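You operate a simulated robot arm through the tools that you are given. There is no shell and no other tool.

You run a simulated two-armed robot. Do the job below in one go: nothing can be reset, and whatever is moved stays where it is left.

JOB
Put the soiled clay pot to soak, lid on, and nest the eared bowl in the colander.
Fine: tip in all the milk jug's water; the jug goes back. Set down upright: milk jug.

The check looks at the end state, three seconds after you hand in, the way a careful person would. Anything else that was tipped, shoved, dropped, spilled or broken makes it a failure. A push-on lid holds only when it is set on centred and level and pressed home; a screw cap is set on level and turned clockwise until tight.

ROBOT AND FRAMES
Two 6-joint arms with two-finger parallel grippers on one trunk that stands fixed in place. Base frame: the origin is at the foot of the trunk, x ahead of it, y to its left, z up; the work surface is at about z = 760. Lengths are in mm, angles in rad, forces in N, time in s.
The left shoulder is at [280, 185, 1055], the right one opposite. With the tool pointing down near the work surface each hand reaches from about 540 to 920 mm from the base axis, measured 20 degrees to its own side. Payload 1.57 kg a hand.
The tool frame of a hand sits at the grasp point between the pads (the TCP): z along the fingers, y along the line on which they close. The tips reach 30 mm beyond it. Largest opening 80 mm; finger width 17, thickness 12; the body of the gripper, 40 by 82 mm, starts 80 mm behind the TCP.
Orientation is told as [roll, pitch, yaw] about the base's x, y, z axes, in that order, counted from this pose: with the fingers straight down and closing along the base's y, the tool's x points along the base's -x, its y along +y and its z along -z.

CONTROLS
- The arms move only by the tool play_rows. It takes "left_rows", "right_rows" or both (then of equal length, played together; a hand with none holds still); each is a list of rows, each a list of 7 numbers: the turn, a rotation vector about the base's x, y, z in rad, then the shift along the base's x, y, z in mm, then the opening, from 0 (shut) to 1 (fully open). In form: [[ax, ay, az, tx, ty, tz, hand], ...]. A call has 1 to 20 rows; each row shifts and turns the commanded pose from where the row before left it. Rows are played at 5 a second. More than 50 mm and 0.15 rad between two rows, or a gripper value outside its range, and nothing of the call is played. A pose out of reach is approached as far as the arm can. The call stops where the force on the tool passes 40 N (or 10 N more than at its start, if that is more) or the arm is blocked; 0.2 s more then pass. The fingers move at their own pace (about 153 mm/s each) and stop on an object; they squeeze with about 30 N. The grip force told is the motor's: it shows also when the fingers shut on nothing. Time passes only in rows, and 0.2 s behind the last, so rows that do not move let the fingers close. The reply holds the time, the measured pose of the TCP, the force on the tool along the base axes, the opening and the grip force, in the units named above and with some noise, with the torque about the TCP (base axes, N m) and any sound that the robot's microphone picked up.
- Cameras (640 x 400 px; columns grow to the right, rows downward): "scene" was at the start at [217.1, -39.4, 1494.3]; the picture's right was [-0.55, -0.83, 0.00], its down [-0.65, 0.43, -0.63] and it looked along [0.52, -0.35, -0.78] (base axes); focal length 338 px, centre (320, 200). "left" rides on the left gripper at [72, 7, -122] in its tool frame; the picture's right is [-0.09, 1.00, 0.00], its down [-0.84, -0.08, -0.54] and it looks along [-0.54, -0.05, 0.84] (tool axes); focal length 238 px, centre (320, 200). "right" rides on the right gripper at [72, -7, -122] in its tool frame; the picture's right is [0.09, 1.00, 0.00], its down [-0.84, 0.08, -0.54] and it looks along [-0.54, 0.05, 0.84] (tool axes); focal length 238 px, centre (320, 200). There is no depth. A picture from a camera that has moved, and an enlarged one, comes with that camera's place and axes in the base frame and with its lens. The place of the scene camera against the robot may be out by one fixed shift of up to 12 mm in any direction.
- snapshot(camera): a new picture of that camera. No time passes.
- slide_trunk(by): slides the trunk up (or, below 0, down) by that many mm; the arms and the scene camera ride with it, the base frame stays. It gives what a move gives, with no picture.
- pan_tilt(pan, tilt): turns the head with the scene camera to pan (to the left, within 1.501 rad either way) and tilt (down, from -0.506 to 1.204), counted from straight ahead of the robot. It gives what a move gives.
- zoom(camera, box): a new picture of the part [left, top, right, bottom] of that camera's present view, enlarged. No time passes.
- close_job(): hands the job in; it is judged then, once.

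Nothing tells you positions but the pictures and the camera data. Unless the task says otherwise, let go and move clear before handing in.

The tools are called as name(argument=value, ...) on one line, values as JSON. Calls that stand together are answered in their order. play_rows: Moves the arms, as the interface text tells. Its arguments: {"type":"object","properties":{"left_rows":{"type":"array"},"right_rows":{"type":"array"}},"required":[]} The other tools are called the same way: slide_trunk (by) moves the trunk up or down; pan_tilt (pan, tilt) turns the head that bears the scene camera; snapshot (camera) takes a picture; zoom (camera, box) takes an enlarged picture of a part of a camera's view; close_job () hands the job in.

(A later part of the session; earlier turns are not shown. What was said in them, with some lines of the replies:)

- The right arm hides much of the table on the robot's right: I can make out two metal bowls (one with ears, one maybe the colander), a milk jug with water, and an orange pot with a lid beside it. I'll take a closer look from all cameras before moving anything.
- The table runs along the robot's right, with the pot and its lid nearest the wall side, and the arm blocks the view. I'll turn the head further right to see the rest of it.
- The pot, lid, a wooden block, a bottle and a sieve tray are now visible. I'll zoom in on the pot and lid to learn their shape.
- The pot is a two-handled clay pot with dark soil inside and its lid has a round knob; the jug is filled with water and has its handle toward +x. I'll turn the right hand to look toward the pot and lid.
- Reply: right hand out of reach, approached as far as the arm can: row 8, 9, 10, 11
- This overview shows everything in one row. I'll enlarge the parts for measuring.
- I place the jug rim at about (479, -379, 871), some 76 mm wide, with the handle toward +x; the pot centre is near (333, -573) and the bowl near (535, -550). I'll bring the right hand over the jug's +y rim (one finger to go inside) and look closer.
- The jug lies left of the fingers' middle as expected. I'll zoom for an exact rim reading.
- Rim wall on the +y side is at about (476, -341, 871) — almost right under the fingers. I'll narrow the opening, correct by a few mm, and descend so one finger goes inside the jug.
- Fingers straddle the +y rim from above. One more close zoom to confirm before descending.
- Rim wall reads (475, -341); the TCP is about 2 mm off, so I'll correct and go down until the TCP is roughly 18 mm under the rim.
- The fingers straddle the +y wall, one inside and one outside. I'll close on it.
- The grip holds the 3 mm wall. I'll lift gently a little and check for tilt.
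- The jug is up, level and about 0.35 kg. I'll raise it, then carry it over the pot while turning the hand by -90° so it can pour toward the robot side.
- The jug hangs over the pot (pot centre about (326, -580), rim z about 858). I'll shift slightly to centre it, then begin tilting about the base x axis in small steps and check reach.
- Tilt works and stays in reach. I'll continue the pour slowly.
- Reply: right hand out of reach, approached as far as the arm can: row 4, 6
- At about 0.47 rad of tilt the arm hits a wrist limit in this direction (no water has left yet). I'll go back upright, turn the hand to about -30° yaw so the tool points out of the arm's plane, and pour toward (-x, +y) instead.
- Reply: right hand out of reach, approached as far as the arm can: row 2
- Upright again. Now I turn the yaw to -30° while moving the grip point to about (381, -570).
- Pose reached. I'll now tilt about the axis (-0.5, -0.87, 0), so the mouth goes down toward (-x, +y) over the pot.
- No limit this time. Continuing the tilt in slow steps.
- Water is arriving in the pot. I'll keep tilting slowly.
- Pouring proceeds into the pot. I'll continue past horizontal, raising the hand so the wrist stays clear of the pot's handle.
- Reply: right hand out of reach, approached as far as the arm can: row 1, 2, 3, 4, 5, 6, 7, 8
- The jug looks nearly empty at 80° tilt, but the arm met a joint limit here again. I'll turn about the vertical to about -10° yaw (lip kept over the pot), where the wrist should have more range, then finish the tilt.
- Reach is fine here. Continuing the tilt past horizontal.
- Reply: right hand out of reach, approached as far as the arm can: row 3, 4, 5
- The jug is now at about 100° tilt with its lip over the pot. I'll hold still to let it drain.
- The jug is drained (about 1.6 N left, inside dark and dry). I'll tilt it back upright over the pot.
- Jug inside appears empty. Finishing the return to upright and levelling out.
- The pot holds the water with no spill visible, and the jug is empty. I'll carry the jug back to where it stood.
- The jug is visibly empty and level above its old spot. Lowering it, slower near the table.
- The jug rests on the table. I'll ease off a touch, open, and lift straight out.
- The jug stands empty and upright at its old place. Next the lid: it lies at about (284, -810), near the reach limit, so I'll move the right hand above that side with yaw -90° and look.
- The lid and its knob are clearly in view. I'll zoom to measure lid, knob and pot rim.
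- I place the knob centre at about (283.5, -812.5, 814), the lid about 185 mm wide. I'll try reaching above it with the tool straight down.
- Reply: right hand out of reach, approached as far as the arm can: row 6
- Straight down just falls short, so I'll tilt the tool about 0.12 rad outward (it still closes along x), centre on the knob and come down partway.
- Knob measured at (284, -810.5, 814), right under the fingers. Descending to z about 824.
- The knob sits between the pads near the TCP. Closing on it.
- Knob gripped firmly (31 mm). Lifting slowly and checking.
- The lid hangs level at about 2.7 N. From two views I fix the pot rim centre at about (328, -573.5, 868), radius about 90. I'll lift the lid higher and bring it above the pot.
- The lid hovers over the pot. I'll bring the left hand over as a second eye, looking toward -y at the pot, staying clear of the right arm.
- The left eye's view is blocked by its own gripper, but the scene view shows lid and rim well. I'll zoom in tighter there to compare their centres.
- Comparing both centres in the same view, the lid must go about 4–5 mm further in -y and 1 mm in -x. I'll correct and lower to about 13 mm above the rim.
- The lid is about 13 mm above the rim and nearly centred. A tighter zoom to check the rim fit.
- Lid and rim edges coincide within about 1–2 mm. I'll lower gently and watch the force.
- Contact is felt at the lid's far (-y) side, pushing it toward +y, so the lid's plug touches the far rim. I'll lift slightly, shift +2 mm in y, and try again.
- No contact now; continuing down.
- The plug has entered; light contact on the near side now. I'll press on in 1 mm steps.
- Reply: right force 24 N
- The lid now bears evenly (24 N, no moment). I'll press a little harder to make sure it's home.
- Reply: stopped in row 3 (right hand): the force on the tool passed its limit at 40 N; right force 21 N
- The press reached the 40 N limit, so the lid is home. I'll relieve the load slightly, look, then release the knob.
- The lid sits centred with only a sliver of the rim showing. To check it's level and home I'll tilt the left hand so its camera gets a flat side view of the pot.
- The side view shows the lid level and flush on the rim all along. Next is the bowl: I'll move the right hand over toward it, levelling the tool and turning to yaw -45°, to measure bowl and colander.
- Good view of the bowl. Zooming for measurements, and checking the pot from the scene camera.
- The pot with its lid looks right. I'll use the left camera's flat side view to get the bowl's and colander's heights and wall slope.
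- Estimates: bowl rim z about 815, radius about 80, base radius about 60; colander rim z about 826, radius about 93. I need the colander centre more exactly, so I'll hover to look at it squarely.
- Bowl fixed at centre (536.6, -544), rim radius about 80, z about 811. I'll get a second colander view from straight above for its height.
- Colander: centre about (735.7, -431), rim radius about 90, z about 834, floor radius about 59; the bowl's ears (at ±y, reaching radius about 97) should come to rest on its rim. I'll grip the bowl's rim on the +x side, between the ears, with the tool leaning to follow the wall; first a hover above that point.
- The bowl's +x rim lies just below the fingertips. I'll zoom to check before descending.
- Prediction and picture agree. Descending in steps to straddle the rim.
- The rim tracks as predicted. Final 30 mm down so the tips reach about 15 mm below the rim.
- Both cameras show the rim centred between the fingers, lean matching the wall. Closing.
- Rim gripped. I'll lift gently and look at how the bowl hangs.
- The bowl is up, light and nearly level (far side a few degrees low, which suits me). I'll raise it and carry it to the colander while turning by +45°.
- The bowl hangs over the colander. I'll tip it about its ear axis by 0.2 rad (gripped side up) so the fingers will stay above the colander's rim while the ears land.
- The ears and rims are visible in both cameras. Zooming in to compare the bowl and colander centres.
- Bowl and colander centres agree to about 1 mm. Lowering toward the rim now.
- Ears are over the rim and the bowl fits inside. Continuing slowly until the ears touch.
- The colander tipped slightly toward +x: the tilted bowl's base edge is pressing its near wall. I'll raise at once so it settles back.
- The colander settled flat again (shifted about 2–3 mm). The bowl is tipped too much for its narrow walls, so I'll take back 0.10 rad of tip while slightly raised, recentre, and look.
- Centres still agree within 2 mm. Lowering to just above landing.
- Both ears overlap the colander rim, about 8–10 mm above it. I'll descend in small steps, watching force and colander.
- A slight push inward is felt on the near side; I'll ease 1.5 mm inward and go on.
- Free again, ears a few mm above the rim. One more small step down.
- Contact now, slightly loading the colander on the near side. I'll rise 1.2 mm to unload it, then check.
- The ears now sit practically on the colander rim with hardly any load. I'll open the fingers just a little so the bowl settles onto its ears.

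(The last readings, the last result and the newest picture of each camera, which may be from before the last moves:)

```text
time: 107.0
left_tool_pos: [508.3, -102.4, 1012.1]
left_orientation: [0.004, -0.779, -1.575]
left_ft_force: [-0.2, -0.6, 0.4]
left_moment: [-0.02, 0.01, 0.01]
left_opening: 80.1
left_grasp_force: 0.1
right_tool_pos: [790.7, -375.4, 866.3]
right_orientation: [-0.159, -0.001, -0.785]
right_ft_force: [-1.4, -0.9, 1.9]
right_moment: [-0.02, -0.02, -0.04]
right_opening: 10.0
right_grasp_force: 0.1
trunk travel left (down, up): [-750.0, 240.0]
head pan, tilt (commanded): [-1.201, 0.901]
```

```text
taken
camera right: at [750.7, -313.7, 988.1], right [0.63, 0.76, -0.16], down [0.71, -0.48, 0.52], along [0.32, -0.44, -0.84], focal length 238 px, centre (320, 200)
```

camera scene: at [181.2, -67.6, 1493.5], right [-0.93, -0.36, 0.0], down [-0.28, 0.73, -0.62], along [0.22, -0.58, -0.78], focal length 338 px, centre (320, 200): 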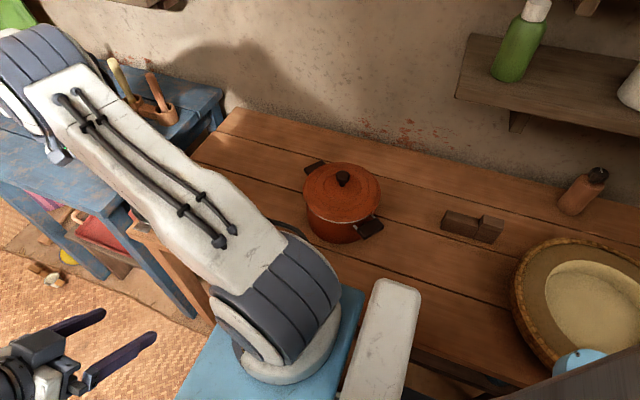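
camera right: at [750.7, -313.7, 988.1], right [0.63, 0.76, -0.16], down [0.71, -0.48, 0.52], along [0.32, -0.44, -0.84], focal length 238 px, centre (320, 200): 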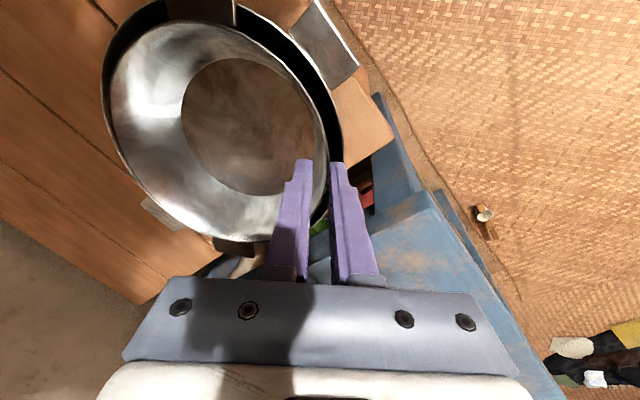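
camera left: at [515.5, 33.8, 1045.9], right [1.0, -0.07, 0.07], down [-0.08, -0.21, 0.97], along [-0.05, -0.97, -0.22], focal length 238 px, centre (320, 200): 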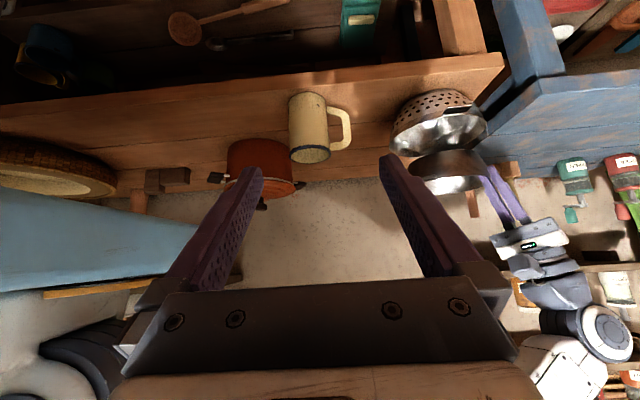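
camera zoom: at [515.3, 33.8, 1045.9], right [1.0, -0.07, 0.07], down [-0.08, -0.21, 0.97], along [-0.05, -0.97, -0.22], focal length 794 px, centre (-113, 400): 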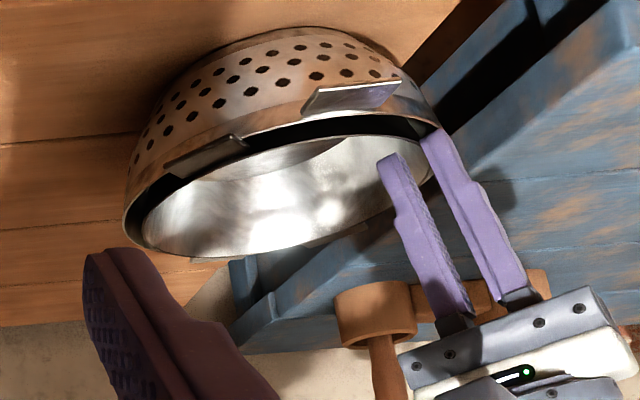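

The bowl dropped level into the colander, held by both ears. I'll lift the hand straight out.

play_rows(right_rows=[[0, 0, 0, -0.4, -0.4, 3, 0.14], [0, 0, 0, 0, 0, 8, 0.14], [0, 0, 0, 0, 0, 15, 0.14], [0, 0, 0, 0, 0, 25, 0.14], [0, 0, 0, 0, 0, 40, 0.3], [0, 0, 0, 0, 0, 40, 0.5], [0, 0, 0, 0, 0, 0, 0.5]])

snapshot(camera="right")

zoom(camera="left", box=[380, 80, 520, 200])

```text
time: 108.7
left_tool_pos: [506.7, -103.6, 1010.6]
left_orientation: [0.002, -0.78, -1.573]
left_ft_force: [0.1, -0.2, -0.1]
left_moment: [-0.03, 0.0, 0.0]
left_opening: 80.2
left_grasp_force: 0.1
right_tool_pos: [792.9, -375.6, 996.4]
right_orientation: [-0.161, 0.001, -0.783]
right_ft_force: [-0.1, -0.5, -0.6]
right_moment: [0.02, -0.03, 0.03]
right_opening: 40.1
right_grasp_force: 0.0
trunk travel left (down, up): [-750.0, 240.0]
head pan, tilt (commanded): [-1.201, 0.901]
```

```text
taken
camera right: at [751.8, -315.5, 1117.6], right [0.63, 0.76, -0.16], down [0.71, -0.48, 0.52], along [0.32, -0.44, -0.84], focal length 238 px, centre (320, 200)
```

right: 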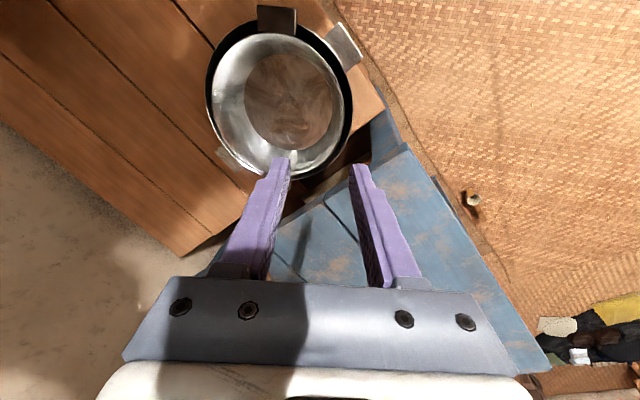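

```text
3.33 times, centred on (450, 140) of left
camera zoom: at [515.3, 33.9, 1046.0], right [1.0, -0.07, 0.07], down [-0.08, -0.21, 0.97], along [-0.05, -0.97, -0.22], focal length 794 px, centre (-113, 400)
```

zoom: 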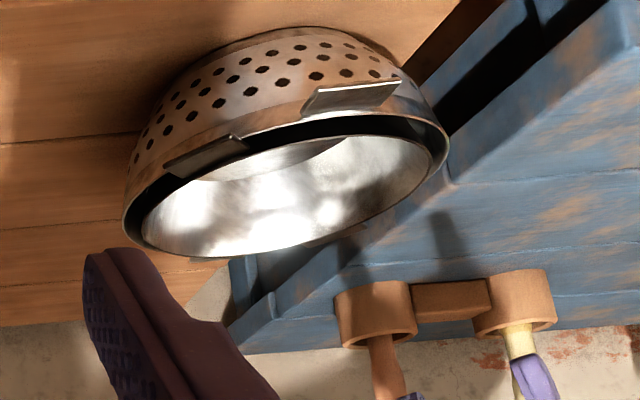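

The bowl sits nested with its ears on the colander rim. I'll zoom for a check of the nesting.

zoom(camera="right", box=[180, 0, 380, 190])

zoom(camera="left", box=[400, 90, 490, 160])

```text
2.11 times, centred on (280, 95) of right
camera zoom: at [751.8, -315.5, 1117.6], right [0.63, 0.76, -0.16], down [0.71, -0.48, 0.52], along [0.32, -0.44, -0.84], focal length 502 px, centre (404, 421)
```

zoom: 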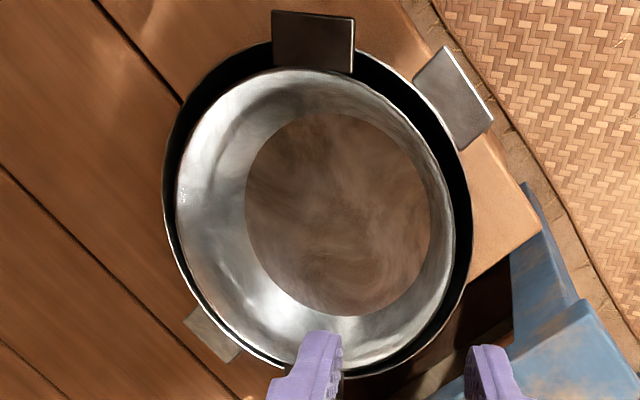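

```text
5.71 times, centred on (445, 125) of left
camera zoom: at [515.3, 33.9, 1046.0], right [1.0, -0.07, 0.07], down [-0.08, -0.21, 0.97], along [-0.05, -0.97, -0.22], focal length 1362 px, centre (-394, 629)
```

zoom: 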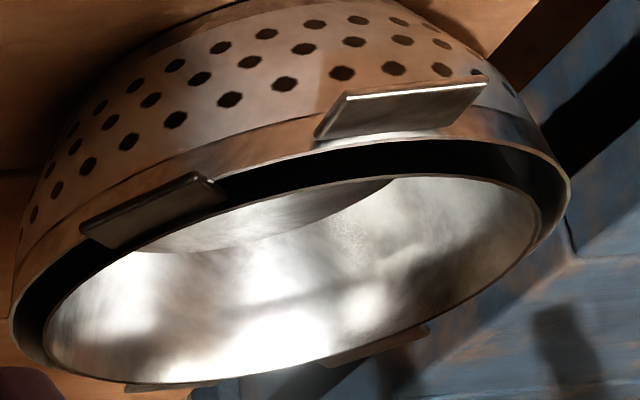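

The bowl is nested level and centred, both ears on the rim by several mm. I'll withdraw the right hand upward and clear of the table, then inspect everything.

play_rows(right_rows=[[0.0566, -0.0566, 0, 0, 0, 30, 0.5], [0.0566, -0.0566, 0, -10, 0, 35, 0.5], [0, 0, 0, -25, 0, 30, 0.5], [0, 0, 0.1, -30, 0, 20, 0.5], [0, 0, 0.1, -30, 0, 10, 0.5], [0, 0, 0.1, -30, 0, 5, 0.5], [0, 0, 0.1, -30, 0, 0, 0.5], [0, 0, 0.1, -30, 0, 0, 0.5], [0, 0, 0.1, -30, 0, 0, 0.5], [0, 0, 0.1, -30, 0, 0, 0.5], [0, 0, 0.085, -30, 0, 0, 0.5], [0, 0, 0, 0, 0, 0, 0.5]])

snapshot(camera="right")

snapshot(camera="scene")

snapshot(camera="left")

```text
time: 111.2
left_tool_pos: [508.5, -102.8, 1011.8]
left_orientation: [0.002, -0.78, -1.575]
left_ft_force: [0.5, 0.9, -0.3]
left_moment: [0.0, 0.0, 0.01]
left_opening: 80.2
left_grasp_force: 0.0
right_tool_pos: [514.4, -375.1, 1124.8]
right_orientation: [-0.001, -0.002, 0.003]
right_ft_force: [-0.5, 0.4, 0.5]
right_moment: [-0.02, -0.03, 0.01]
right_opening: 39.9
right_grasp_force: 0.0
trunk travel left (down, up): [-750.0, 240.0]
head pan, tilt (commanded): [-1.201, 0.901]
```

```text
taken
camera right: at [443.5, -380.5, 1247.1], right [-0.09, 1.0, 0.0], down [0.84, 0.08, 0.54], along [0.54, 0.05, -0.84], focal length 238 px, centre (320, 200)
```

right: 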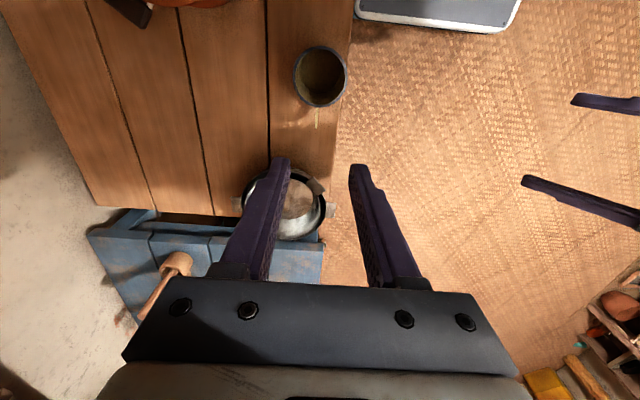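

```text
taken
camera scene: at [180.9, -67.6, 1493.5], right [-0.93, -0.36, 0.0], down [-0.28, 0.73, -0.62], along [0.22, -0.58, -0.78], focal length 338 px, centre (320, 200)
```

scene: 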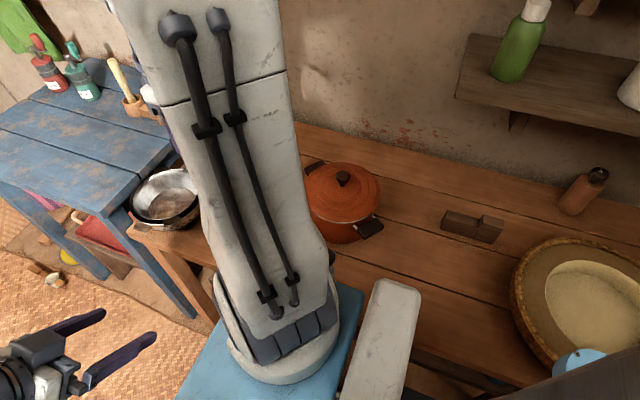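

```text
taken
camera left: at [515.3, 33.9, 1046.0], right [1.0, -0.07, 0.07], down [-0.08, -0.21, 0.97], along [-0.05, -0.97, -0.22], focal length 238 px, centre (320, 200)
```

left: 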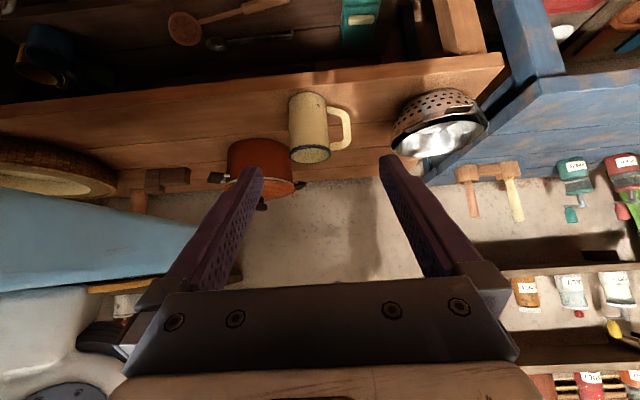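

Everything appears in place. A last zoomed check of the jug, the pot and the nested bowl.

zoom(camera="right", box=[230, 20, 370, 130])

zoom(camera="scene", box=[290, 140, 410, 260])

zoom(camera="scene", box=[110, 150, 220, 250])

zoom(camera="left", box=[200, 80, 500, 220])

```text
3.64 times, centred on (300, 75) of right
camera zoom: at [443.5, -380.5, 1247.1], right [-0.09, 1.0, 0.0], down [0.84, 0.08, 0.54], along [0.54, 0.05, -0.84], focal length 867 px, centre (393, 654)
```

zoom: 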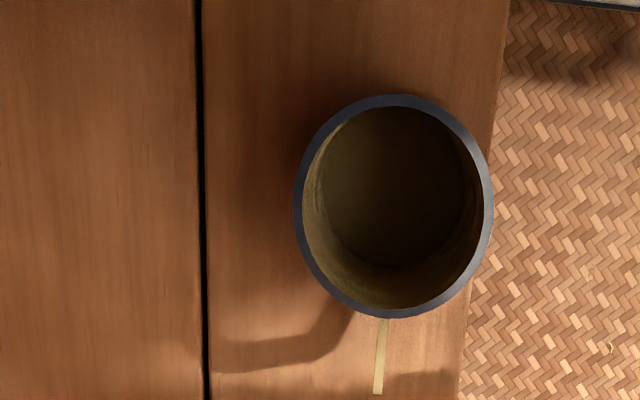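

```text
3.33 times, centred on (350, 200) of scene
camera zoom: at [180.9, -67.6, 1493.5], right [-0.93, -0.36, 0.0], down [-0.28, 0.73, -0.62], along [0.22, -0.58, -0.78], focal length 1128 px, centre (220, 200)
```

zoom: 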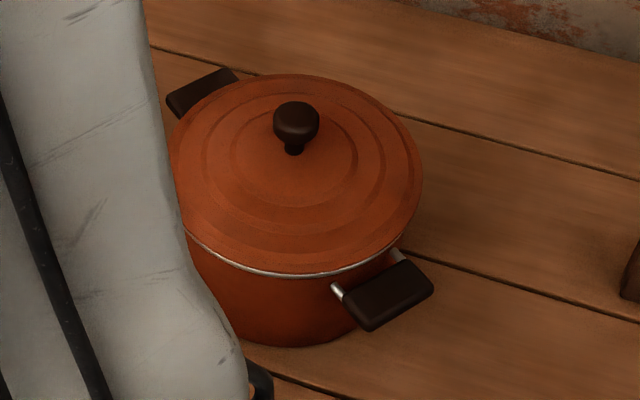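

```text
4.00 times, centred on (165, 200) of scene
camera zoom: at [180.9, -67.6, 1493.5], right [-0.93, -0.36, 0.0], down [-0.28, 0.73, -0.62], along [0.22, -0.58, -0.78], focal length 1353 px, centre (940, 200)
```

zoom: 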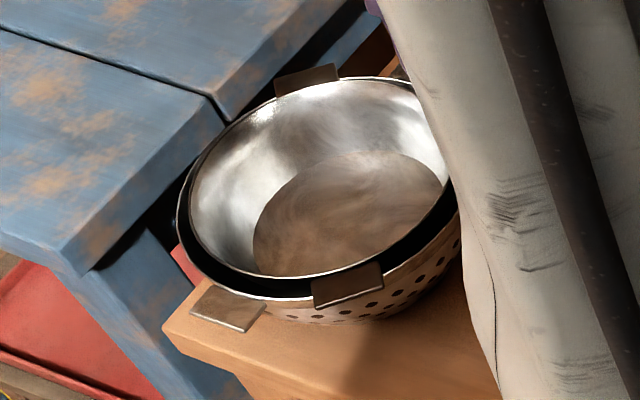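

```text
2.13 times, centred on (350, 150) of left
camera zoom: at [515.3, 33.9, 1046.0], right [1.0, -0.07, 0.07], down [-0.08, -0.21, 0.97], along [-0.05, -0.97, -0.22], focal length 508 px, centre (256, 307)
```

zoom: 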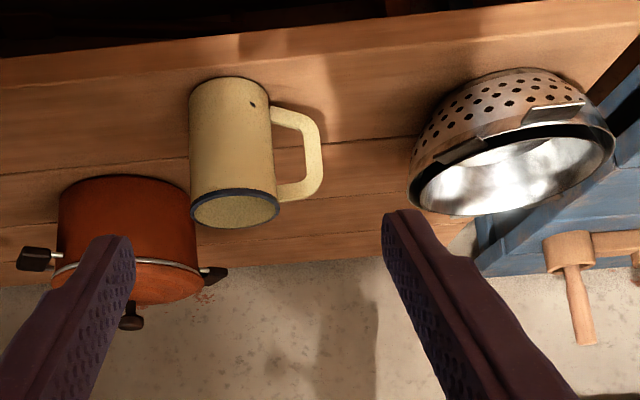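

I checked the final pictures before handing in:

- **Clay pot:** it holds all the jug's water, and the lid sits centred, level and pressed home.
- **Milk jug:** it is empty and stands upright where it was.
- **Eared bowl:** it is nested level in the colander, both ears resting on the rim. The colander shifted about 3 mm and briefly tipped while I placed the bowl, then settled flat again.

I see no spills, and both hands are clear.

close_job()

```text
The job is handed in.
```

The job is handed in, and the last pictures showed everything in place:

- **Clay pot:** I poured all the milk jug's water into it. The lid is on, centred and level, and I pressed it until the force limit of 40 N stopped the hand.
- **Milk jug:** it is empty and stands upright where it was.
- **Eared bowl:** it sits level in the colander with both ears resting on the rim. While I lowered it, the bowl briefly tipped the colander and moved it about 3 mm. The colander then settled flat again.

I saw no spills, and both hands are clear of the table.
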